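You operate a simulated robot arm through the tools that you are given. There is no shell and no other tool. Be economical: measure what you need, move in short steps, check, and stop when the job is done.

You are at the controls of a simulated two-armed robot. One attempt, no reset.

TASK
Take the grey coupler from the top of the small blue bench and leave it on the shelf under the blue board. Take the white reducer with a blue band over a yellow band and leave it in the grey bin. Put the tall white reducer with a yellow band over a blue band on the blue filter with white pleats. Close the left door of the long blue cabinet. Turn the back dial of the valve block to 4. Take the grey former and put it on the top of the cage. Fetch the blue-tipped white stake and stand it on the deck of the trolley with a green handle. Open the drawer with the green handle under the presses. Any order will do. Set down upright: grey coupler, white reducer with a blue band over a yellow band, tall white reducer with a yellow band over a blue , blue-tipped white stake.

The check looks at the end state, three seconds after you hand in, the way a careful person would. Anything else that was tipped, shoved, dropped, spilled or broken makes it a failure.

THE ROBOT
Two 7-joint arms with two-finger parallel grippers on one trunk, on a base that drives. Base frame: it is fixed to the floor where the robot stands at the start and does not move with it; the origin is under the middle of the robot, x ahead of it, y to its left, z up; the surface under the hand at the start is at about z = 800. Readings come in mm, degrees, newtons and seconds.
The left shoulder is at the start at [60, 143, 926], the right one opposite. With the tool pointing down near the work surface each hand reaches from about 320 to 740 mm from the robot's upright axis, wherever it stands, measured 20 degrees to its own side. Places, roughly: back dial of the valve block [600, 5300, 800]; blue filter with white pleats (17x14x2 cm) [400, 1200, 800]; blue-tipped white stake (3x3x34 cm) [3000, 8400, 600]; deck of the trolley with a green handle [2800, 8100, 500]; drawer with the green handle under the presses [800, 7700, 700]; grey bin (30x22x15 cm) [400, 1700, 800]; grey coupler (5x5x8 cm) [500, -100, 800]; grey former (12x6x12 cm) [3100, 8100, 500]; left door of the long blue cabinet [1200, 4200, 400]; shelf under the blue board (90x20 cm) [-3500, 1720, 540]; tall white reducer with a yellow b (7x8x11 cm) [600, -600, 900]; top of the cage [3100, 11900, 900]; white reducer with a blue band ove (6x7x9 cm) [600, -300, 800]. Payload 1.57 kg a hand.
The tool frame of a hand sits at the grasp point between the pads (the TCP): z along the fingers, y along the line on which they close. The tips reach 30 mm beyond it. The gripper opens to 110 mm. The fingers are 24 mm wide and 12 mm thick; the gripper's body (48 by 112 mm) begins 78 mm behind the TCP.
Orientation is that of the tool frame in the base frame, as a unit quaternion [w, x, y, z]. With the fingers straight down and closing along the base's y, the tool's x points along the base's -x, its y along +y and its z along -z.

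THE INTERFACE
- The arms move only by the tool drive_tool. It takes "left_targets", "right_targets" or both (then of equal length, played together; a hand with none holds still); each is a list of rows, each an object of numbers (a shift or turn left out is 0, a gripper value left out holds the last): "ax", "ay", "az": the turn, a rotation vector about the tool's x, y, z in degrees; "tx", "ty", "tz": the shift along the tool's x, y, z in cm; "jaw": the closure, from 0 (fully open) to 1 (shut). In form: [{"ax": .., "ay": .., "az": .., "tx": .., "ty": .., "tz": .., "jaw": ..}, ...]. A call has 1 to 12 rows; each row is the pose to reach, as a shift and turn from the pose commanded when the call began, along the tool's axes at that moment. Rows are played at 5 a second. More than 50 mm and 8.6 degrees between two rows, or a gripper value outside its range, and nothing of the call is played. Where a pose cannot be reached the arm comes as near as it can. A force on the tool above 40 N (or 10 N above the force at the start of the call, whichever is more), or a blocked arm, ends the call early, and 0.2 s more pass. Each finger travels about 45 mm/s and halts on what it meets, pressing with about 34 N; the grip force reading is that of the motor and also rises with nothing between the fingers. The clock runs only during rows and for 0.2 s after the last one: add rows that repeat a pose to give the fingers time. It gives the time, the measured TCP pose, the force on the tool (base axes), the opening and the grip force at its end, in the units of the frame above (readings bear some noise), with the torque about the TCP (base axes, N m) and any sound that the robot's microphone picked up, and new pictures: "show" is both (left out), scene, wrist or none (wrist: the cameras of the hands that moved).
- Cameras (640 x 400 px; columns grow to the right, rows downward): "scene" is now at [38.7, -25, 1548.7]; the picture's right is [-0.34, -0.94, 0.00], its down [-0.76, 0.27, -0.59] and it looks along [0.56, -0.20, -0.81] (base axes); focal length 296 px, centre (320, 200). "left" rides on the left gripper at [70, -16, -141] in its tool frame; the picture's right is [0.23, 0.97, 0.00], its down [-0.85, 0.20, -0.48] and it looks along [-0.47, 0.11, 0.88] (tool axes); focal length 222 px, centre (320, 200). "right" rides on the right gripper at [70, 16, -141] in its tool frame; the picture's right is [-0.23, 0.97, 0.00], its down [-0.86, -0.20, -0.48] and it looks along [-0.47, -0.11, 0.88] (tool axes); focal length 222 px, centre (320, 200). There is no depth. A picture from a camera that has moved, and an enlarged one, comes with that camera's place and axes in the base frame and with its lens. The place of the scene camera against the robot may be out by one fixed shift of up to 25 mm in any direction.
- lift_body(by): slides the trunk up (or, below 0, down) by that many mm; the arms and the scene camera ride with it, the base frame stays. It gives what a move gives, with no picture.
- base_move(legs): drives the robot by 1 to 6 legs, each [ahead, left, turn to the left] in mm, mm and degrees, along the robot's own axes; the way and the turn of a leg run together, so that a leg with both is an arc; at most 1500 mm and 180 degrees a leg. The arms and the cameras ride along, it lands a little off, and it stops where it bumps. It gives what a move gives, and a new picture of the scene camera.
- pan_tilt(pan, tilt): turns the head with the scene camera to pan (to the left, within 86 degrees either way) and tilt (down, from -29 to 69), counted from straight ahead of the robot. It gives what a move gives, and a new picture of the scene camera.
- zoom(camera, box): a new picture of the part [left, top, right, bottom] of that camera's present view, enlarged. The clock stands still meanwhile.
- job_done(): hands the job in; it is judged then, once.

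Work in short steps. Places have to be worked out from the pictures, the camera data and where the tool is seen: move nearer, look again, correct. Check each grasp and each placing, and mend what went wrong. You have 196 turns and 260 pictures in all, those below and enlarged ones among them. Open the grippers and draw the arms clear of the work before you hand the job in, unless the task says otherwise; then end with one line.

The tools are called after "Call:" as name(argument=value, ...) on one line, values as JSON. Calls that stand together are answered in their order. drive_tool: Moves the arms, as the interface text tells. Its arguments: {"type":"object","properties":{"left_targets":{"type":"array","items":{"type":"object","properties":{"ax":{"type":"number"},"ay":{"type":"number"},"az":{"type":"number"},"tx":{"type":"number"},"ty":{"type":"number"},"tz":{"type":"number"},"jaw":{"type":"number"}}}},"right_targets":{"type":"array","items":{"type":"object","properties":{"ax":{"type":"number"},"ay":{"type":"number"},"az":{"type":"number"},"tx":{"type":"number"},"ty":{"type":"number"},"tz":{"type":"number"},"jaw":{"type":"number"}}}},"show":{"type":"string","enum":["both","scene","wrist","none"]}},"required":[]} The other tools are called the same way: lift_body (by) slides the trunk up or down; base_move (legs) drives the base; pan_tilt (pan, tilt) turns the head that bears the scene camera; zoom (camera, box) takes an enlarged picture of a part of a camera's view; job_done () hands the job in.

At the start:

```text
t: 0.0
left_ee_pos: [456.5, -60.1, 995.1]
left_tcp_rot: [0.0, 0.0, 1.0, 0.0]
left_wrist_force: [0.4, -0.4, -0.7]
left_moment: [-0.01, -0.01, 0.01]
left_gripper_width: 109.9
left_finger_force: 0.2
right_ee_pos: [350.6, -400.7, 1038.0]
right_tcp_rot: [-0.001, 0.0, 1.0, 0.0]
right_wrist_force: [-0.9, -0.3, -0.5]
right_moment: [0.0, 0.03, -0.05]
right_gripper_width: 109.8
right_finger_force: 0.0
trunk travel left (down, up): [-525.0, 65.0]
robot x, y, heading: [-3.2, 1.2, 0.3]
head pan, tilt: [-19.6, 53.7]
```

scene: 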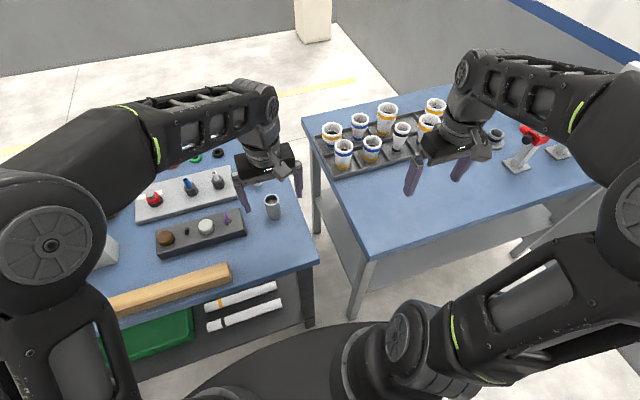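
right: 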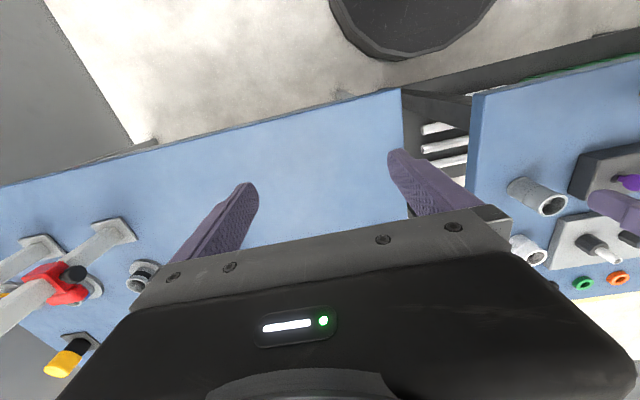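
left: 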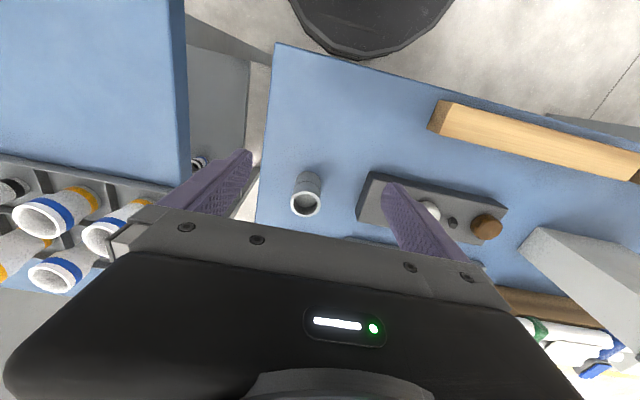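

I'll look closely at the benches first to identify the objects.

Call:
zoom(camera="scene", box=[300, 80, 500, 205])

Call:
zoom(camera="scene", box=[120, 130, 320, 255])

```text
3.20 times, centred on (400, 142) of scene
camera zoom: at [38.7, -25.0, 1548.7], right [-0.34, -0.94, 0.0], down [-0.76, 0.27, -0.59], along [0.56, -0.2, -0.81], focal length 948 px, centre (64, 384)
```

zoom: 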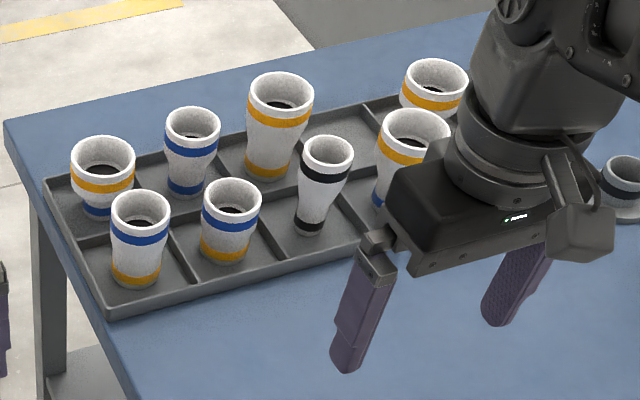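

```text
3.20 times, centred on (220, 192) of scene
camera zoom: at [38.7, -25.0, 1548.7], right [-0.34, -0.94, 0.0], down [-0.76, 0.27, -0.59], along [0.56, -0.2, -0.81], focal length 948 px, centre (640, 224)
```

zoom: 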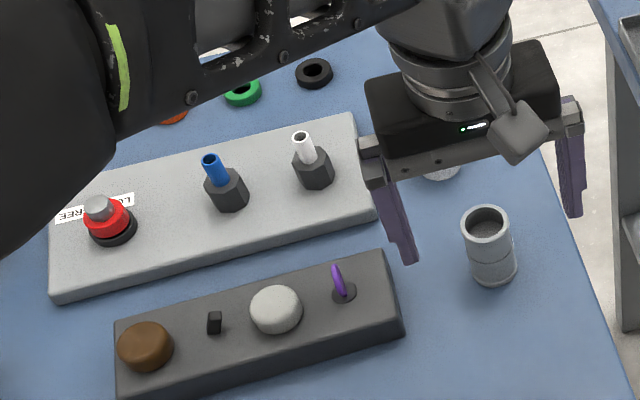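

Both hands hide part of the view; I move the right hand outward (−y) and the left one toward +y for a clear look.

Call:
drive_tool(right_targets=[{"ty": -4.5}, {"ty": -9}, {"ty": -13}, {"ty": -17}, {"ty": -20}], left_targets=[{"ty": 4.5, "tz": -2}, {"ty": 9, "tz": -4}, {"ty": 13, "tz": -4}, {"ty": 17, "tz": -4}, {"ty": 20, "tz": -4}], show="scene")

Call:
zoom(camera="scene", box=[240, 70, 480, 220])

```text
t: 1.2
left_ee_pos: [457.5, 139.5, 1034.5]
left_tcp_rot: [0.0, 0.0, 1.0, 0.001]
left_wrist_force: [-0.6, 0.0, -0.1]
left_moment: [0.0, 0.02, 0.03]
left_gripper_width: 109.9
left_finger_force: 0.0
right_ee_pos: [350.5, -600.8, 1037.4]
right_tcp_rot: [0.0, -0.001, 1.0, 0.0]
right_wrist_force: [0.7, -0.6, -0.6]
right_moment: [0.05, 0.03, -0.01]
right_gripper_width: 110.0
right_finger_force: 0.0
trunk travel left (down, up): [-525.0, 65.0]
robot x, y, heading: [-1.0, 2.4, -0.1]
head pan, tilt: [-19.6, 53.7]
camera scene: at [38.9, -25.0, 1548.7], right [-0.34, -0.94, 0.0], down [-0.76, 0.27, -0.59], along [0.56, -0.2, -0.81], focal length 296 px, centre (320, 200)
```

scene: 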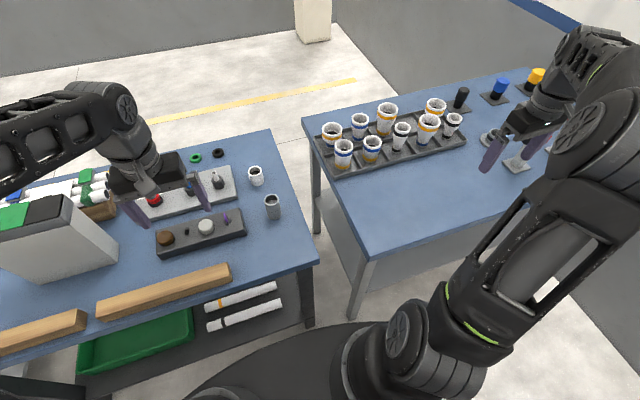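

```text
2.67 times, centred on (360, 145) of scene
camera zoom: at [38.9, -25.0, 1548.7], right [-0.34, -0.94, 0.0], down [-0.76, 0.27, -0.59], along [0.56, -0.2, -0.81], focal length 790 px, centre (213, 347)
```

zoom: 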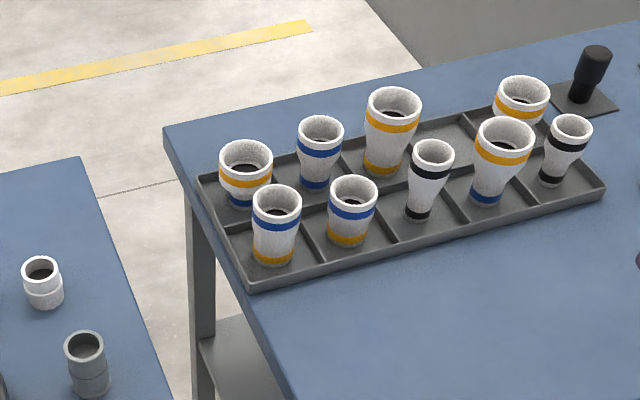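

The tall yellow-over-blue one is at about [650,-630]. There are two blue-over-yellow candidates (first and second in the front row), so I zoom more closely.

Call:
zoom(camera="scene", box=[315, 100, 395, 175])

Call:
zoom(camera="scene", box=[380, 90, 470, 175])

```text
5.33 times, centred on (355, 138) of scene
camera zoom: at [38.9, -25.0, 1548.7], right [-0.34, -0.94, 0.0], down [-0.76, 0.27, -0.59], along [0.56, -0.2, -0.81], focal length 1580 px, centre (133, 533)
```

zoom: 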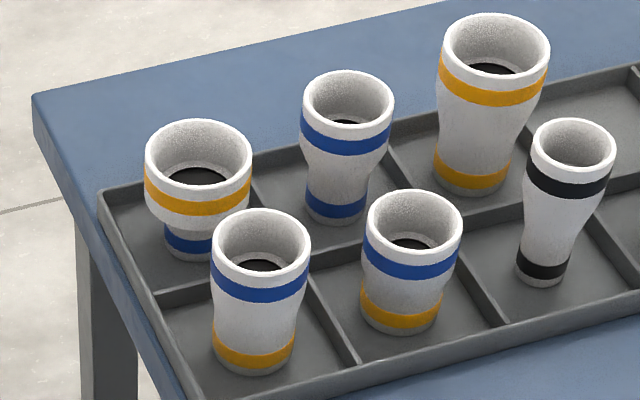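

```text
4.71 times, centred on (425, 132) of scene
camera zoom: at [38.9, -25.0, 1548.7], right [-0.34, -0.94, 0.0], down [-0.76, 0.27, -0.59], along [0.56, -0.2, -0.81], focal length 1394 px, centre (-174, 518)
```

zoom: 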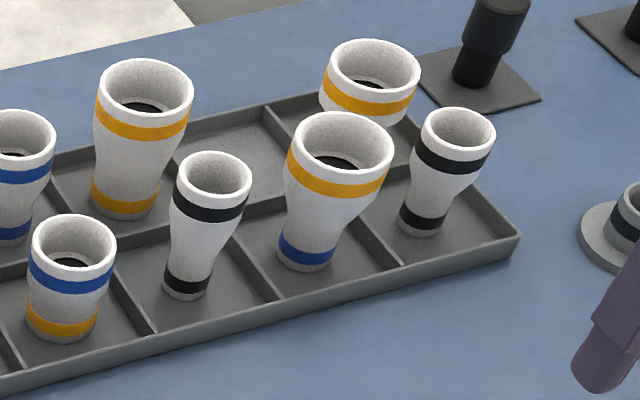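

The first (taller) blue‑over‑yellow in the front row (~9 cm high) fits the given 6x7x9 and place; the second is only about 7 cm. I bring the right hand back in and drive the base right so both hands can reach the tray.

Call:
drive_tool(right_targets=[{"ty": 4.5}, {"ty": 9}, {"ty": 13}, {"ty": 17}, {"ty": 18}], show="none")

Call:
base_move(legs=[[-20, 0, 0], [0, -350, 0]])

```text
t: 2.4
left_ee_pos: [458.8, 139.7, 1035.4]
left_tcp_rot: [0.0, 0.001, 1.0, -0.001]
left_wrist_force: [-0.1, 0.9, -0.3]
left_moment: [0.01, 0.01, 0.01]
left_gripper_width: 110.1
left_finger_force: 0.0
right_ee_pos: [350.5, -420.2, 1038.8]
right_tcp_rot: [0.0, 0.0, 1.0, 0.0]
right_wrist_force: [0.3, -0.1, 0.8]
right_moment: [-0.02, -0.01, -0.03]
right_gripper_width: 110.2
right_finger_force: 0.0
trunk travel left (down, up): [-525.0, 65.0]
robot x, y, heading: [2.6, 0.9, 0.0]
head pan, tilt: [-19.6, 53.7]
```

```text
t: 5.1
left_ee_pos: [437.5, -210.9, 1036.5]
left_tcp_rot: [-0.001, 0.001, 1.0, 0.0]
left_wrist_force: [0.0, -0.3, 0.0]
left_moment: [-0.01, -0.02, 0.03]
left_gripper_width: 110.1
left_finger_force: 0.1
right_ee_pos: [330.4, -770.7, 1037.4]
right_tcp_rot: [-0.001, 0.001, 1.0, 0.0]
right_wrist_force: [-0.6, 0.1, -0.3]
right_moment: [0.05, -0.02, 0.0]
right_gripper_width: 110.3
right_finger_force: 0.1
trunk travel left (down, up): [-525.0, 65.0]
robot x, y, heading: [-19.3, -348.5, -0.0]
head pan, tilt: [-19.6, 53.7]
camera scene: at [18.7, -375.2, 1548.7], right [-0.34, -0.94, 0.0], down [-0.76, 0.27, -0.59], along [0.56, -0.2, -0.81], focal length 296 px, centre (320, 200)
```

scene: 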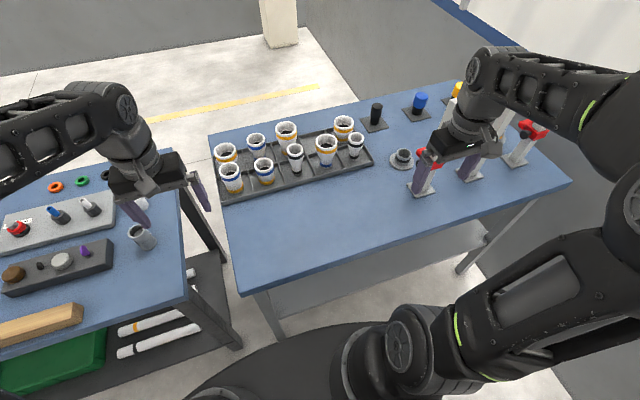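

Base moved cleanly. Now bring both hands above the front row for a wrist-camera look.

Call:
drive_tool(right_targets=[{"tx": -3, "ty": 3}, {"tx": -6, "ty": 6}, {"tx": -9.5, "ty": 9}, {"tx": -13, "ty": 12}, {"tx": -17, "ty": 13.6}, {"tx": -21, "ty": 13.6}], left_targets=[{"tx": -2, "ty": -2}, {"tx": -4, "ty": -4}, {"tx": -6, "ty": -6.5}, {"tx": -8, "ty": -9}, {"tx": -10, "ty": -11.7}, {"tx": -10, "ty": -11.7}])

```text
t: 6.5
left_ee_pos: [539.0, -327.0, 1034.6]
left_tcp_rot: [0.0, 0.0, 1.0, 0.0]
left_wrist_force: [-0.4, -0.5, 0.3]
left_moment: [0.03, 0.0, 0.0]
left_gripper_width: 110.0
left_finger_force: 0.1
right_ee_pos: [541.3, -631.5, 1037.1]
right_tcp_rot: [0.0, 0.0, 1.0, 0.0]
right_wrist_force: [-0.5, 0.1, 0.6]
right_moment: [0.06, 0.02, -0.01]
right_gripper_width: 109.9
right_finger_force: 0.1
trunk travel left (down, up): [-525.0, 65.0]
robot x, y, heading: [-19.9, -350.3, -0.1]
head pan, tilt: [-19.6, 53.7]
camera scene: at [19.5, -373.7, 1548.7], right [-0.34, -0.94, 0.0], down [-0.76, 0.27, -0.59], along [0.56, -0.2, -0.81], focal length 296 px, centre (320, 200)
camera right: at [472.9, -616.4, 1179.7], right [0.23, 0.97, 0.0], down [0.86, -0.2, 0.48], along [0.47, -0.11, -0.88], focal length 222 px, centre (320, 200)
camera left: at [467.8, -344.1, 1176.9], right [-0.23, 0.97, 0.0], down [0.86, 0.2, 0.48], along [0.47, 0.11, -0.88], focal length 222 px, centre (320, 200)
```

scene: 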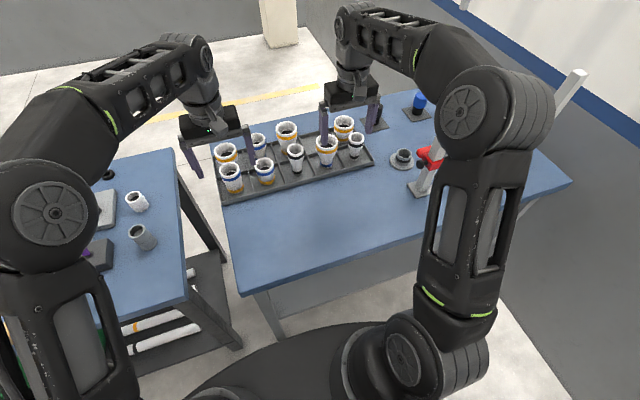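
right: 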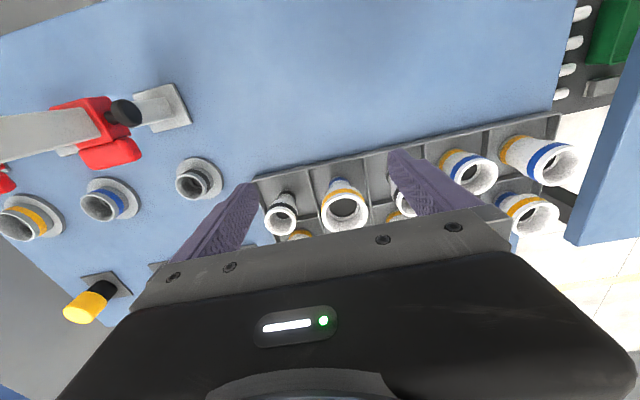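
left: 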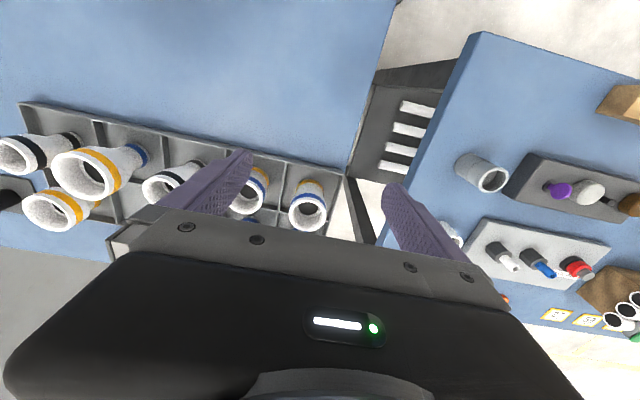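

Estimates: tall one at about (642,−622), blue/yellow at (643,−322). I move above each, with the jaws partly closed to clear the neighbours.

Call:
drive_tool(right_targets=[{"tx": -3.5, "ty": 0.5, "jaw": 0.16}, {"tx": -7, "ty": 0.9, "jaw": 0.16}, {"tx": -10.1, "ty": 0.9, "jaw": 0.16}, {"tx": -10.1, "ty": 0.9, "tz": 4, "jaw": 0.16}, {"tx": -10.1, "ty": 0.9, "tz": 7.5, "jaw": 0.16}], left_targets=[{"tx": -3.5, "ty": 0.3, "jaw": 0.27}, {"tx": -7, "ty": 0.5, "jaw": 0.27}, {"tx": -10.4, "ty": 0.5, "jaw": 0.27}, {"tx": -10.4, "ty": 0.5, "tz": 4, "jaw": 0.27}, {"tx": -10.4, "ty": 0.5, "tz": 8, "jaw": 0.27}], show="both")

```text
t: 7.7
left_ee_pos: [597.6, -326.7, 1007.1]
left_tcp_rot: [0.001, 0.001, 1.0, 0.0]
left_wrist_force: [0.9, -0.2, -0.1]
left_moment: [0.07, 0.03, -0.02]
left_gripper_width: 80.3
left_finger_force: 0.0
left hand out of reach, approached as far as the arm can: row 1, 2, 3, 4, 5
right_ee_pos: [643.6, -627.6, 960.6]
right_tcp_rot: [-0.001, 0.001, 1.0, 0.001]
right_wrist_force: [0.7, -0.4, 0.8]
right_moment: [0.1, 0.07, -0.01]
right_gripper_width: 92.2
right_finger_force: 0.1
right hand out of reach, approached as far as the arm can: row 2, 3, 4
trunk travel left (down, up): [-525.0, 65.0]
robot x, y, heading: [-19.4, -349.3, 0.2]
head pan, tilt: [-19.6, 53.7]
camera scene: at [21.9, -376.5, 1548.6], right [-0.34, -0.94, 0.0], down [-0.76, 0.27, -0.59], along [0.56, -0.2, -0.81], focal length 296 px, centre (320, 200)
camera right: at [575.0, -611.5, 1103.0], right [0.23, 0.97, 0.0], down [0.86, -0.2, 0.48], along [0.46, -0.11, -0.88], focal length 222 px, centre (320, 200)
camera left: at [527.1, -342.7, 1149.1], right [-0.23, 0.97, 0.0], down [0.85, 0.2, 0.48], along [0.47, 0.11, -0.88], focal length 222 px, centre (320, 200)
```

scene: 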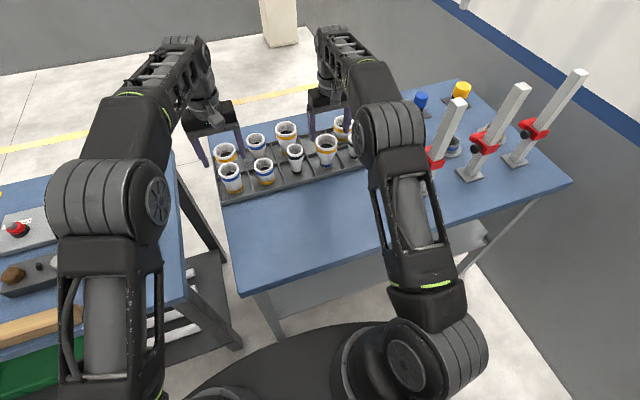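
right: 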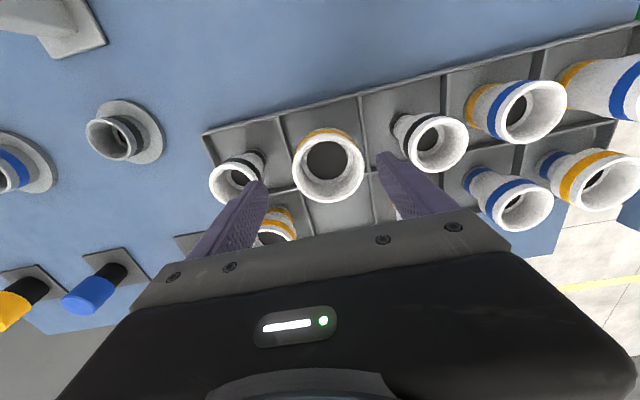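
left: 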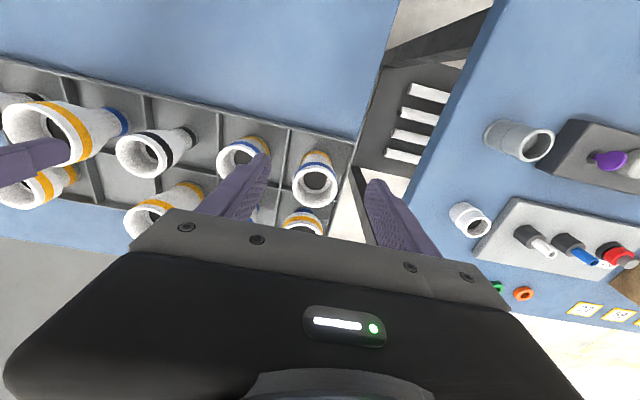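

The reach is limited at this height; raising the trunk will help. I lift the trunk by its full 60 mm.

Call:
lift_body(by=60)

```text
t: 8.7
left_ee_pos: [597.1, -323.8, 1069.4]
left_tcp_rot: [0.003, 0.0, 1.0, -0.001]
left_wrist_force: [0.2, -0.5, -0.8]
left_moment: [0.0, 0.0, 0.01]
left_gripper_width: 80.2
left_finger_force: 0.1
right_ee_pos: [641.8, -625.1, 1022.8]
right_tcp_rot: [0.0, 0.0, 1.0, 0.0]
right_wrist_force: [0.4, -0.2, 0.7]
right_moment: [-0.01, 0.04, -0.02]
right_gripper_width: 92.2
right_finger_force: 0.0
trunk travel left (down, up): [-585.0, 5.0]
robot x, y, heading: [-20.7, -349.1, 0.2]
head pan, tilt: [-19.6, 53.7]
```

Now lower both hands 7 cm to hover just above the rims and look.

Call:
drive_tool(right_targets=[{"tz": 2.5}, {"tz": 5}, {"tz": 7}, {"tz": 7}], left_targets=[{"tz": 2.5}, {"tz": 5}, {"tz": 7}, {"tz": 7}], show="wrist")

```text
t: 9.7
left_ee_pos: [595.2, -324.5, 998.6]
left_tcp_rot: [0.003, -0.001, 1.0, 0.0]
left_wrist_force: [0.0, 0.1, -0.9]
left_moment: [0.0, -0.03, 0.02]
left_gripper_width: 79.9
left_finger_force: 0.1
right_ee_pos: [641.6, -624.9, 953.9]
right_tcp_rot: [0.0, 0.001, 1.0, -0.001]
right_wrist_force: [-0.2, 0.3, 0.2]
right_moment: [0.0, -0.03, -0.01]
right_gripper_width: 92.3
right_finger_force: 0.0
trunk travel left (down, up): [-585.0, 5.0]
robot x, y, heading: [-20.4, -349.2, 0.1]
head pan, tilt: [-19.6, 53.7]
camera right: at [572.4, -609.1, 1095.6], right [0.23, 0.97, 0.0], down [0.85, -0.2, 0.48], along [0.47, -0.11, -0.88], focal length 222 px, centre (320, 200)
camera left: at [524.4, -340.9, 1140.0], right [-0.23, 0.97, 0.0], down [0.85, 0.2, 0.48], along [0.47, 0.11, -0.88], focal length 222 px, centre (320, 200)
```

right: 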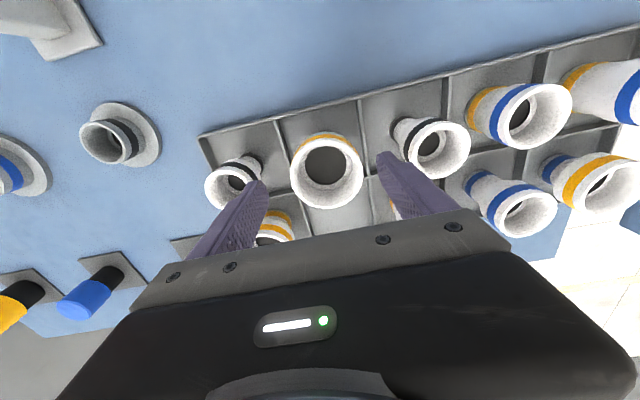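
left: 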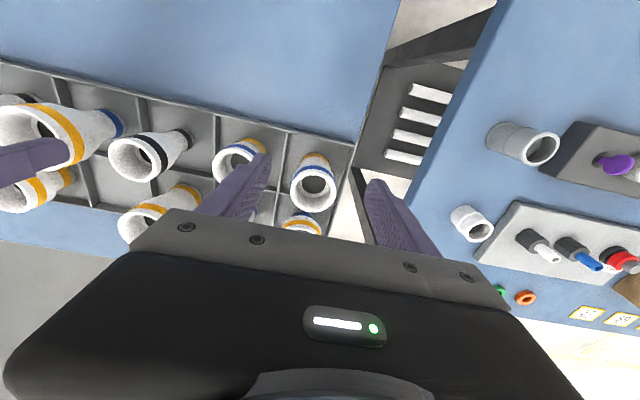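

Right is centred over the tall reducer; descend and grip it while moving the left over the blue/yellow one (641,−321).

Call:
drive_tool(right_targets=[{"tx": -0.2, "ty": 0.4, "tz": 2.5}, {"tx": -0.2, "ty": 0.4, "tz": 5}, {"tx": -0.2, "ty": 0.4, "tz": 6.9}, {"tx": -0.2, "ty": 0.4, "tz": 6.9, "jaw": 1}, {"tx": -0.2, "ty": 0.4, "tz": 6.9, "jaw": 1}, {"tx": -0.2, "ty": 0.4, "tz": 6.9, "jaw": 1}], left_targets=[{"tx": -1.5, "ty": 0.3, "tz": 1.5}, {"tx": -3, "ty": 0.3, "tz": 3.5}, {"tx": -4.5, "ty": 0.3, "tz": 5.0}, {"tx": -4.5, "ty": 0.3, "tz": 5.2}, {"tx": -4.5, "ty": 0.3, "tz": 5.2}, {"tx": -4.5, "ty": 0.3, "tz": 5.2}], show="wrist")

```text
t: 11.1
left_ee_pos: [641.8, -321.2, 946.7]
left_tcp_rot: [0.003, -0.001, 1.0, -0.001]
left_wrist_force: [-0.5, -0.2, 0.2]
left_moment: [0.0, 0.0, -0.01]
left_gripper_width: 80.5
left_finger_force: 0.2
right_ee_pos: [643.7, -621.7, 884.7]
right_tcp_rot: [0.001, -0.001, 1.0, 0.0]
right_wrist_force: [-0.6, 0.0, 1.9]
right_moment: [0.06, 0.04, 0.02]
right_gripper_width: 64.8
right_finger_force: 24.0
trunk travel left (down, up): [-585.0, 5.0]
robot x, y, heading: [-20.6, -346.8, 0.1]
head pan, tilt: [-19.6, 53.7]
camera right: at [574.3, -604.9, 1026.3], right [0.23, 0.97, 0.0], down [0.85, -0.2, 0.48], along [0.47, -0.11, -0.88], focal length 222 px, centre (320, 200)
camera left: at [570.1, -337.8, 1088.7], right [-0.23, 0.97, 0.0], down [0.85, 0.2, 0.48], along [0.47, 0.11, -0.88], focal length 222 px, centre (320, 200)
```

right: 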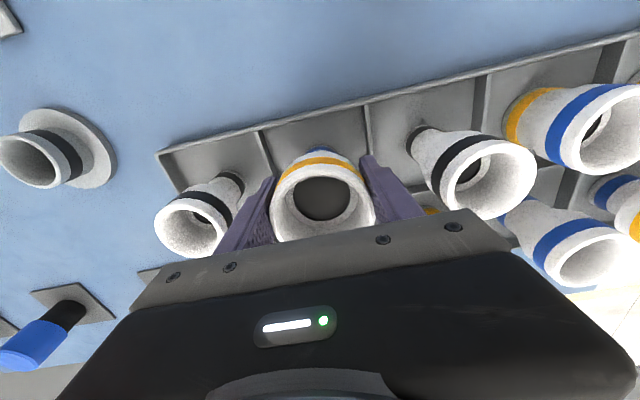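
left: 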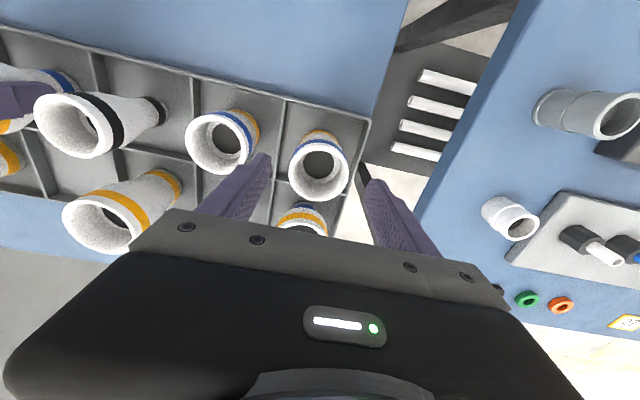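

Tall reducer gripped (65 mm). Lift it, and descend and grip with the left.

Call:
drive_tool(right_targets=[{"tz": -1}, {"tz": -3}, {"tz": -5.5}, {"tz": -8}, {"tz": -10.5}, {"tz": -13}], left_targets=[{"tx": -0.2, "tz": 2.5}, {"tx": -0.2, "tz": 5}, {"tx": -0.2, "tz": 7.2}, {"tx": -0.2, "tz": 7.2, "jaw": 1}, {"tx": -0.2, "tz": 7.2, "jaw": 1}, {"tx": -0.2, "tz": 7.2, "jaw": 1}], show="wrist")

```text
t: 12.5
left_ee_pos: [643.4, -321.7, 875.1]
left_tcp_rot: [0.002, 0.0, 1.0, -0.001]
left_wrist_force: [-0.8, 0.1, -1.2]
left_moment: [0.01, -0.02, 0.01]
left_gripper_width: 56.7
left_finger_force: 27.2
right_ee_pos: [643.7, -621.5, 1013.5]
right_tcp_rot: [-0.001, 0.001, 1.0, 0.001]
right_wrist_force: [0.5, -0.2, -1.7]
right_moment: [-0.04, 0.0, 0.01]
right_gripper_width: 64.2
right_finger_force: 34.2
trunk travel left (down, up): [-585.0, 5.0]
robot x, y, heading: [-21.2, -351.2, -0.1]
head pan, tilt: [-19.6, 53.7]
camera right: at [574.5, -605.5, 1156.1], right [0.23, 0.97, 0.0], down [0.86, -0.2, 0.48], along [0.46, -0.11, -0.88], focal length 222 px, centre (320, 200)
camera left: at [572.4, -338.0, 1016.4], right [-0.23, 0.97, 0.0], down [0.85, 0.2, 0.48], along [0.47, 0.11, -0.88], focal length 222 px, centre (320, 200)
```

right: 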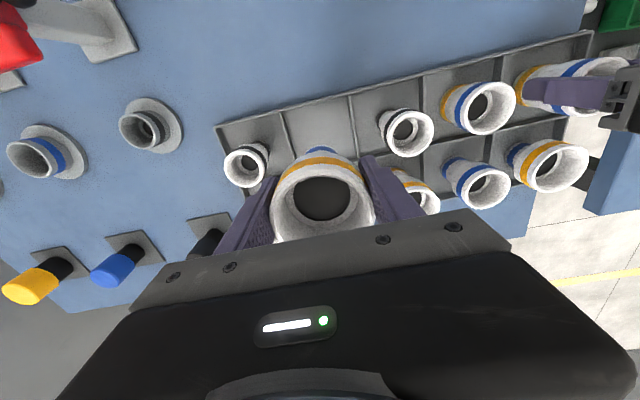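
left: 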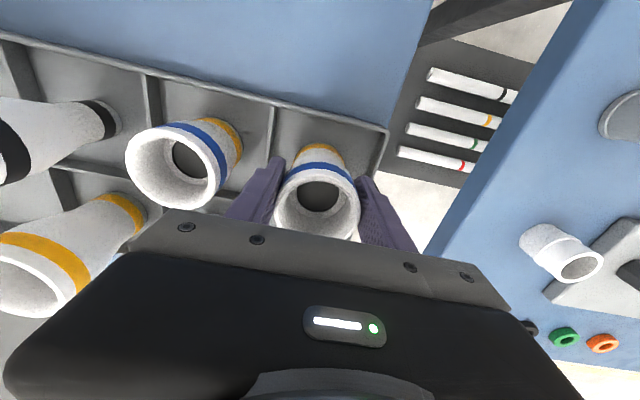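

Both held. Lift the left and retract both hands toward the robot before driving.

Call:
drive_tool(right_targets=[{"tx": 2}, {"tx": 5}, {"tx": 9}, {"tx": 13}, {"tx": 17}, {"tx": 20}, {"tx": 22}], left_targets=[{"tz": -2}, {"tz": -5}, {"tz": -9}, {"tz": -13, "tx": 2}, {"tz": -14, "tx": 6}, {"tz": -14, "tx": 10}, {"tz": -14, "tx": 14}], show="none")

Call:
base_move(legs=[[-350, 0, 0], [0, 1500, 0]])

Call:
pan_tilt(pan=10, tilt=35)

```text
t: 14.1
left_ee_pos: [502.2, -321.7, 1014.5]
left_tcp_rot: [0.004, 0.001, 1.0, 0.0]
left_wrist_force: [0.2, 0.0, -0.8]
left_moment: [0.01, -0.02, -0.02]
left_gripper_width: 56.3
left_finger_force: 34.3
right_ee_pos: [423.4, -622.4, 1014.7]
right_tcp_rot: [0.001, 0.001, 1.0, 0.0]
right_wrist_force: [0.1, -0.6, -2.2]
right_moment: [0.03, -0.02, 0.01]
right_gripper_width: 64.4
right_finger_force: 34.2
trunk travel left (down, up): [-585.0, 5.0]
robot x, y, heading: [-22.1, -347.6, -0.2]
head pan, tilt: [-19.6, 53.7]
```

```text
t: 23.4
left_ee_pos: [155.5, 1175.4, 1014.7]
left_tcp_rot: [0.002, 0.002, 1.0, -0.001]
left_wrist_force: [0.7, 0.9, -1.3]
left_moment: [-0.02, 0.01, 0.0]
left_gripper_width: 56.2
left_finger_force: 34.3
right_ee_pos: [75.5, 876.6, 1015.2]
right_tcp_rot: [0.001, 0.002, 1.0, 0.0]
right_wrist_force: [-0.2, 0.3, -1.3]
right_moment: [-0.02, -0.02, -0.01]
right_gripper_width: 64.2
right_finger_force: 34.3
trunk travel left (down, up): [-585.0, 5.0]
robot x, y, heading: [-367.0, 1146.7, -0.0]
head pan, tilt: [-19.6, 53.7]
camera scene: at [-328.1, 1124.9, 1608.7], right [-0.34, -0.94, 0.0], down [-0.76, 0.27, -0.59], along [0.56, -0.2, -0.81], focal length 296 px, centre (320, 200)
```

scene: 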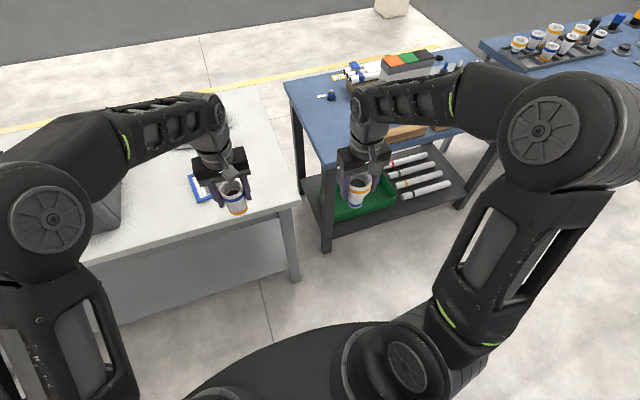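

```text
t: 24.3
left_ee_pos: [155.9, 1175.0, 1014.4]
left_tcp_rot: [0.002, 0.002, 1.0, 0.0]
left_wrist_force: [0.4, 0.6, -1.3]
left_moment: [-0.01, 0.03, -0.07]
left_gripper_width: 56.3
left_finger_force: 33.8
right_ee_pos: [75.1, 876.0, 1014.0]
right_tcp_rot: [0.001, 0.002, 1.0, 0.0]
right_wrist_force: [-0.2, -0.3, -1.0]
right_moment: [0.02, 0.02, 0.0]
right_gripper_width: 64.2
right_finger_force: 34.1
trunk travel left (down, up): [-585.0, 5.0]
robot x, y, heading: [-363.5, 1152.8, 0.1]
head pan, tilt: [10.0, 35.0]
camera scene: at [-310.4, 1164.4, 1635.3], right [0.17, -0.99, 0.0], down [-0.57, -0.1, -0.82], along [0.81, 0.14, -0.57], focal length 296 px, centre (320, 200)
```

scene: 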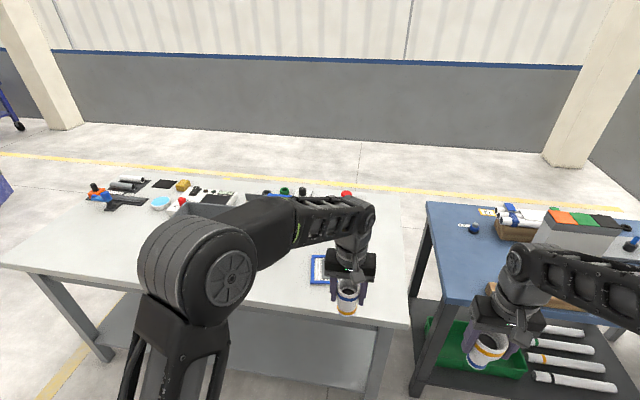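

Filter appears near (400,1280). I drive left to y≈1500 and look for the bin.

Call:
base_move(legs=[[0, 350, 0]])

Call:
pan_tilt(pan=0, tilt=45)

```text
t: 26.6
left_ee_pos: [158.0, 1529.3, 1014.9]
left_tcp_rot: [0.003, 0.003, 1.0, -0.001]
left_wrist_force: [0.2, 1.1, -1.0]
left_moment: [-0.05, 0.02, -0.01]
left_gripper_width: 55.7
left_finger_force: 33.6
right_ee_pos: [78.2, 1229.1, 1013.6]
right_tcp_rot: [0.0, 0.002, 1.0, 0.0]
right_wrist_force: [-0.4, -0.1, 0.1]
right_moment: [-0.03, 0.02, -0.01]
right_gripper_width: 64.1
right_finger_force: 34.1
trunk travel left (down, up): [-585.0, 5.0]
robot x, y, heading: [-367.2, 1501.4, -0.3]
head pan, tilt: [10.0, 35.0]
camera scene: at [-308.9, 1518.0, 1635.3], right [0.17, -0.99, 0.0], down [-0.57, -0.1, -0.82], along [0.81, 0.14, -0.57], focal length 296 px, centre (320, 200)
```

scene: 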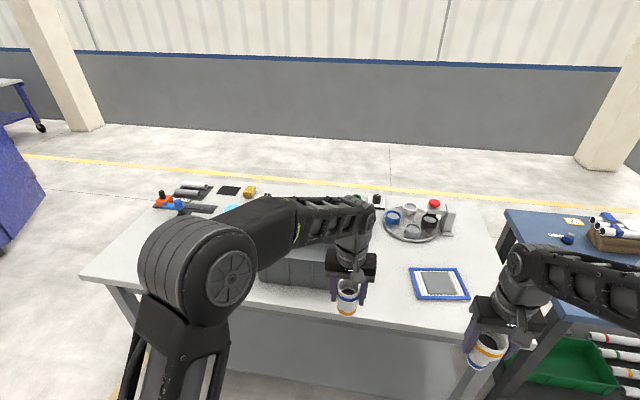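

```text
t: 27.3
left_ee_pos: [156.9, 1526.6, 1015.1]
left_tcp_rot: [0.003, 0.002, 1.0, -0.001]
left_wrist_force: [0.5, -0.3, -0.7]
left_moment: [0.01, 0.02, 0.03]
left_gripper_width: 55.9
left_finger_force: 34.3
right_ee_pos: [77.9, 1227.6, 1014.2]
right_tcp_rot: [0.0, 0.002, 1.0, 0.0]
right_wrist_force: [0.4, 0.2, -1.5]
right_moment: [-0.01, 0.05, 0.01]
right_gripper_width: 64.2
right_finger_force: 34.1
trunk travel left (down, up): [-585.0, 5.0]
robot x, y, heading: [-367.6, 1502.8, -0.3]
head pan, tilt: [0.0, 45.0]
camera scene: at [-314.3, 1501.5, 1620.6], right [0.0, -1.0, 0.0], down [-0.71, 0.0, -0.71], along [0.71, 0.0, -0.71], focal length 296 px, centre (320, 200)
```

scene: 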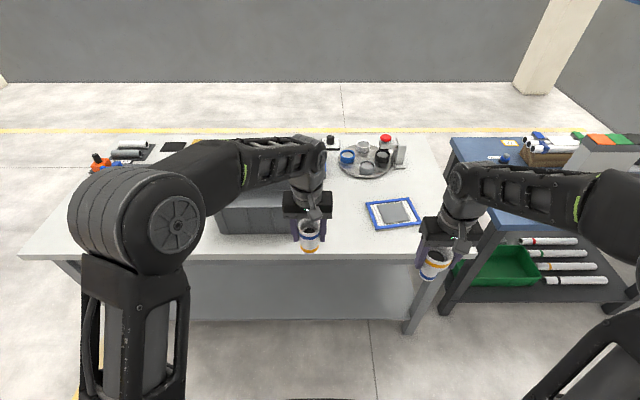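

Let me zoom on the filter and the bin.

Call:
zoom(camera="scene", box=[200, 130, 440, 280])

```text
2.67 times, centred on (320, 205) of scene
camera zoom: at [-314.3, 1501.5, 1620.6], right [0.0, -1.0, 0.0], down [-0.71, 0.0, -0.71], along [0.71, 0.0, -0.71], focal length 790 px, centre (320, 187)
```

zoom: 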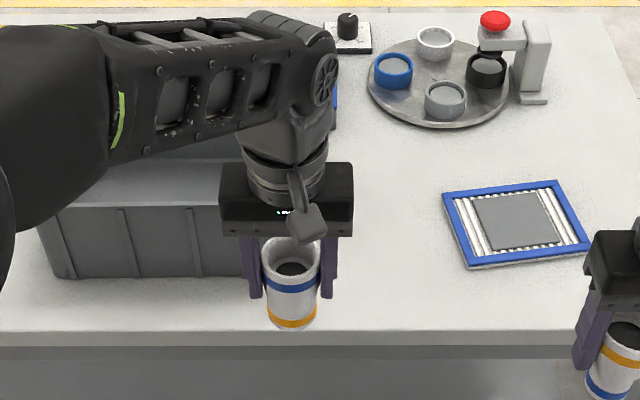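

The filter has a flat grey pad in its middle at ≈(400,1233). I raise the left hand so its load clears the bin, then drive ahead 230 mm.

Call:
drive_tool(left_targets=[{"tz": -2.5}, {"tz": -5}, {"tz": -8}, {"tz": -8}], show="none")

Call:
base_move(legs=[[230, 0, 0]])

```text
t: 28.3
left_ee_pos: [157.7, 1528.4, 1095.0]
left_tcp_rot: [0.003, 0.003, 1.0, 0.0]
left_wrist_force: [0.3, 0.7, -1.4]
left_moment: [-0.01, 0.0, 0.05]
left_gripper_width: 55.7
left_finger_force: 34.3
right_ee_pos: [78.2, 1227.1, 1015.2]
right_tcp_rot: [0.0, 0.003, 1.0, -0.001]
right_wrist_force: [-0.3, 0.0, -2.0]
right_moment: [-0.02, -0.02, 0.0]
right_gripper_width: 64.2
right_finger_force: 34.0
trunk travel left (down, up): [-585.0, 5.0]
robot x, y, heading: [-362.6, 1503.9, -0.5]
head pan, tilt: [0.0, 45.0]
```

```text
t: 30.0
left_ee_pos: [388.5, 1527.2, 1094.0]
left_tcp_rot: [0.003, 0.003, 1.0, -0.001]
left_wrist_force: [0.0, 0.1, -1.6]
left_moment: [0.01, -0.01, 0.0]
left_gripper_width: 55.9
left_finger_force: 33.8
right_ee_pos: [307.1, 1226.6, 1013.2]
right_tcp_rot: [0.0, 0.003, 1.0, 0.001]
right_wrist_force: [0.0, -0.2, -2.1]
right_moment: [0.01, 0.06, 0.01]
right_gripper_width: 64.1
right_finger_force: 34.3
trunk travel left (down, up): [-585.0, 5.0]
robot x, y, heading: [-137.5, 1498.9, -0.5]
head pan, tilt: [0.0, 45.0]
camera scene: at [-83.2, 1500.4, 1620.5], right [-0.01, -1.0, 0.0], down [-0.71, 0.0, -0.71], along [0.71, 0.0, -0.71], focal length 296 px, centre (320, 200)
```

scene: 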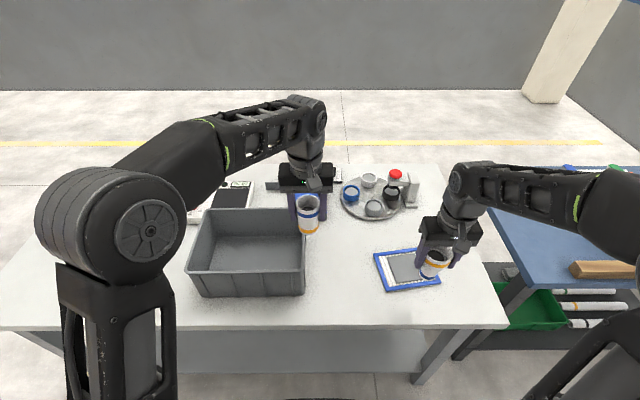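

Bin centre is about (415,1695). Move the left over it and the right above the filter pad.

Call:
drive_tool(right_targets=[{"tx": -3}, {"tx": -6}, {"tx": -9}, {"tx": -9.3, "ty": 0.6}, {"tx": -9.3, "ty": 0.6}], left_targets=[{"ty": 4}, {"ty": 8}, {"ty": 12}, {"ty": 15, "tx": -1}, {"ty": 16.8, "tx": -2.7}], show="both")

```text
t: 31.2
left_ee_pos: [414.8, 1694.3, 1095.1]
left_tcp_rot: [0.002, 0.003, 1.0, -0.001]
left_wrist_force: [-0.3, -0.7, -0.7]
left_moment: [0.0, 0.01, -0.01]
left_gripper_width: 55.8
left_finger_force: 33.6
right_ee_pos: [401.0, 1233.0, 1012.7]
right_tcp_rot: [-0.001, 0.003, 1.0, 0.0]
right_wrist_force: [-0.2, -0.1, -1.4]
right_moment: [0.02, 0.04, 0.02]
right_gripper_width: 64.1
right_finger_force: 33.5
trunk travel left (down, up): [-585.0, 5.0]
robot x, y, heading: [-135.4, 1498.0, -0.4]
head pan, tilt: [0.0, 45.0]
camera scene: at [-83.5, 1500.7, 1620.5], right [-0.01, -1.0, 0.0], down [-0.71, 0.0, -0.71], along [0.71, 0.0, -0.71], focal length 296 px, centre (320, 200)
camera right: at [332.1, 1249.6, 1154.6], right [0.23, 0.97, 0.0], down [0.85, -0.2, 0.48], along [0.46, -0.11, -0.88], focal length 222 px, centre (320, 200)
camera left: at [344.3, 1678.3, 1235.7], right [-0.22, 0.97, 0.0], down [0.85, 0.2, 0.48], along [0.47, 0.1, -0.88], focal length 222 px, centre (320, 200)
```

scene: 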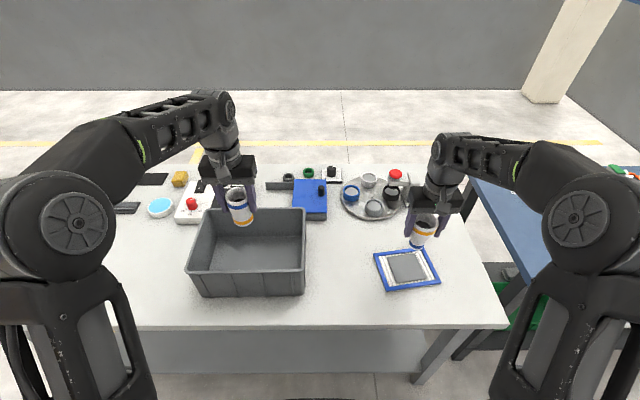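
right: 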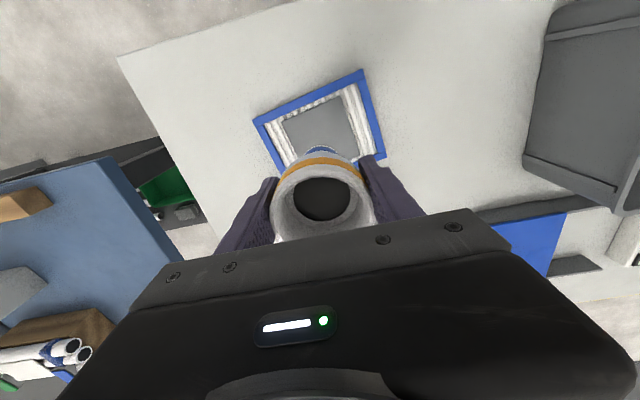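
left: 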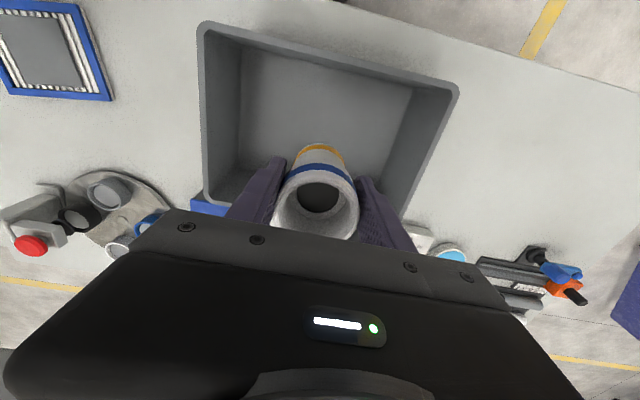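

Pad centre from the wrist view ≈(395,1234), bin centre ≈(406,1690): good alignment. Descend both to just above contact.

Call:
drive_tool(right_targets=[{"tx": 0.5, "tz": 1.5}, {"tx": 0.6, "tz": 3}, {"tx": 0.6, "tz": 5}, {"tx": 0.6, "tz": 7}, {"tx": 0.6, "tz": 9}, {"tx": 0.6, "tz": 9.8}], left_targets=[{"tx": 0.8, "tz": 3.5}, {"tx": 0.8, "tz": 7}, {"tx": 0.8, "tz": 11}, {"tx": 0.8, "tz": 14.5}, {"tx": 0.8, "tz": 17.5}, {"tx": 0.8, "tz": 19.5}], show="both")

```text
t: 32.6
left_ee_pos: [409.3, 1695.6, 898.6]
left_tcp_rot: [0.003, 0.002, 1.0, -0.002]
left_wrist_force: [0.3, 0.1, -1.6]
left_moment: [0.02, 0.03, -0.03]
left_gripper_width: 55.9
left_finger_force: 34.3
right_ee_pos: [393.9, 1232.3, 915.0]
right_tcp_rot: [-0.001, 0.003, 1.0, 0.0]
right_wrist_force: [-0.6, 0.7, -1.8]
right_moment: [0.01, 0.01, 0.03]
right_gripper_width: 63.9
right_finger_force: 33.9
trunk travel left (down, up): [-585.0, 5.0]
robot x, y, heading: [-138.7, 1507.2, -0.3]
head pan, tilt: [0.0, 45.0]
camera scene: at [-84.4, 1500.5, 1620.6], right [-0.01, -1.0, 0.0], down [-0.71, 0.0, -0.71], along [0.71, 0.0, -0.71], focal length 296 px, centre (320, 200)
camera right: at [324.9, 1248.7, 1056.8], right [0.23, 0.97, 0.0], down [0.85, -0.2, 0.48], along [0.46, -0.11, -0.88], focal length 222 px, centre (320, 200)
camera left: at [336.5, 1678.6, 1040.3], right [-0.22, 0.97, 0.0], down [0.85, 0.2, 0.48], along [0.47, 0.11, -0.88], focal length 222 px, centre (320, 200)
```

scene: 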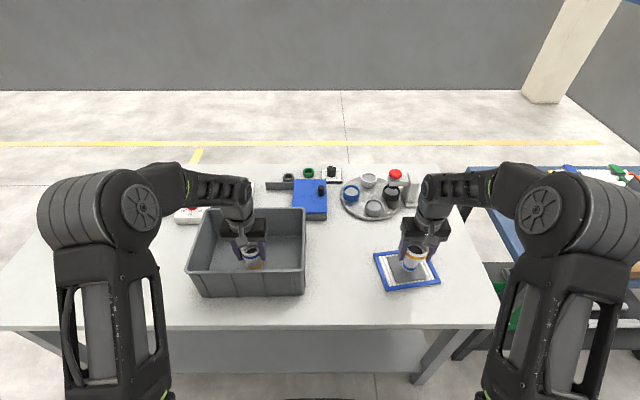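
right: 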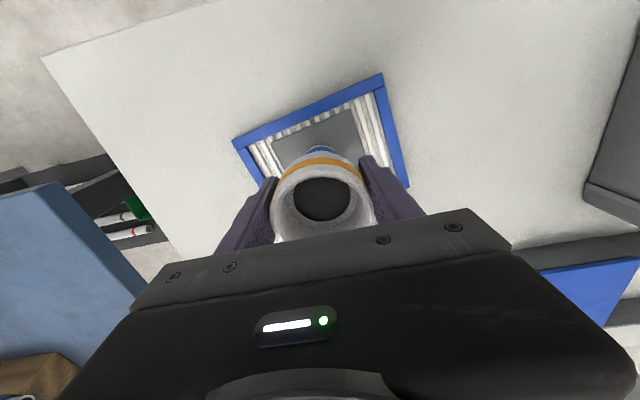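
left: 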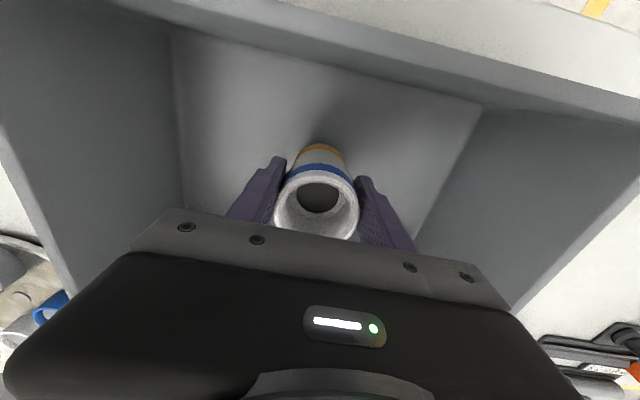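

Both look aligned. Lower the right in 3 mm steps until it touches.

Call:
drive_tool(right_targets=[{"tz": 0.3}, {"tz": 0.6}, {"tz": 0.9}, {"tz": 1.2}, {"tz": 1.5}, {"tz": 1.8}, {"tz": 2.1}, {"tz": 2.4}], show="none")

Call:
drive_tool(left_targets=[{"tz": 0.3}, {"tz": 0.6}, {"tz": 0.9}, {"tz": 1.2}, {"tz": 1.5}, {"tz": 1.8}, {"tz": 2.1}, {"tz": 2.4}], show="none")

```text
t: 34.4
left_ee_pos: [408.1, 1695.3, 900.1]
left_tcp_rot: [0.003, 0.002, 1.0, -0.001]
left_wrist_force: [-1.1, -0.6, -1.4]
left_moment: [-0.01, -0.01, 0.02]
left_gripper_width: 55.7
left_finger_force: 33.8
right_ee_pos: [394.6, 1230.9, 892.9]
right_tcp_rot: [0.001, 0.003, 1.0, 0.0]
right_wrist_force: [0.1, 0.3, 0.8]
right_moment: [0.01, 0.0, 0.0]
right_gripper_width: 63.9
right_finger_force: 33.5
trunk travel left (down, up): [-585.0, 5.0]
robot x, y, heading: [-133.3, 1503.8, -0.2]
head pan, tilt: [0.0, 45.0]
```

```text
t: 36.2
left_ee_pos: [408.0, 1694.1, 876.1]
left_tcp_rot: [0.004, 0.002, 1.0, -0.001]
left_wrist_force: [-1.1, 0.4, 7.5]
left_moment: [-0.11, 0.01, -0.02]
left_gripper_width: 55.8
left_finger_force: 34.2
right_ee_pos: [393.2, 1232.1, 892.5]
right_tcp_rot: [0.0, 0.003, 1.0, 0.0]
right_wrist_force: [0.7, -0.4, 1.4]
right_moment: [0.04, -0.08, 0.0]
right_gripper_width: 64.1
right_finger_force: 34.3
trunk travel left (down, up): [-585.0, 5.0]
robot x, y, heading: [-132.9, 1501.5, -0.3]
head pan, tilt: [0.0, 45.0]
```

Left is on the bin floor (7.5 N): open it. Right barely touches: lower a few mm more.

Call:
drive_tool(right_targets=[{"tz": 0.15}, {"tz": 0.3}, {"tz": 0.45}, {"tz": 0.6}], left_targets=[{"jaw": 0.75}, {"jaw": 0.5}, {"jaw": 0.25}, {"jaw": 0.2}], show="wrist")

```text
t: 37.2
left_ee_pos: [407.0, 1694.7, 876.7]
left_tcp_rot: [0.004, 0.002, 1.0, -0.001]
left_wrist_force: [-0.1, 0.8, -0.5]
left_moment: [-0.01, 0.0, 0.02]
left_gripper_width: 88.0
left_finger_force: 0.2
right_ee_pos: [393.7, 1232.0, 887.5]
right_tcp_rot: [0.003, 0.003, 1.0, 0.0]
right_wrist_force: [-0.8, -0.9, 28.2]
right_moment: [-0.06, -0.26, 0.01]
right_gripper_width: 64.6
right_finger_force: 33.9
trunk travel left (down, up): [-585.0, 5.0]
robot x, y, heading: [-135.7, 1500.2, -0.3]
head pan, tilt: [0.0, 45.0]
camera right: at [323.9, 1249.4, 1029.7], right [0.23, 0.97, 0.0], down [0.85, -0.2, 0.48], along [0.47, -0.11, -0.88], focal length 222 px, centre (320, 200)
camera left: at [335.1, 1678.4, 1017.4], right [-0.22, 0.97, 0.0], down [0.85, 0.2, 0.48], along [0.47, 0.1, -0.87], focal length 222 px, centre (320, 200)
```

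right: 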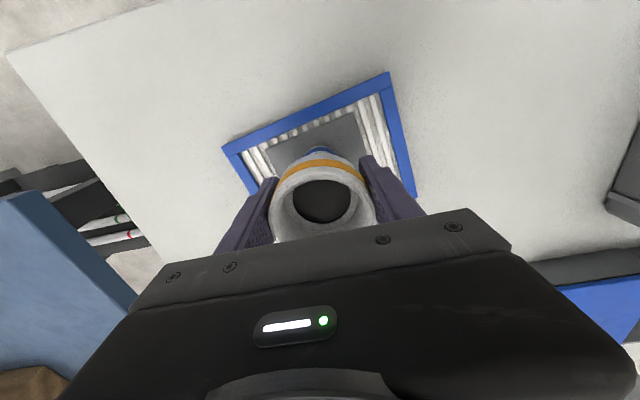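
left: 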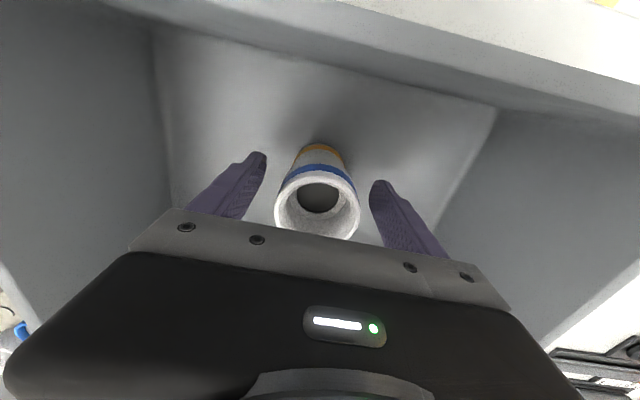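

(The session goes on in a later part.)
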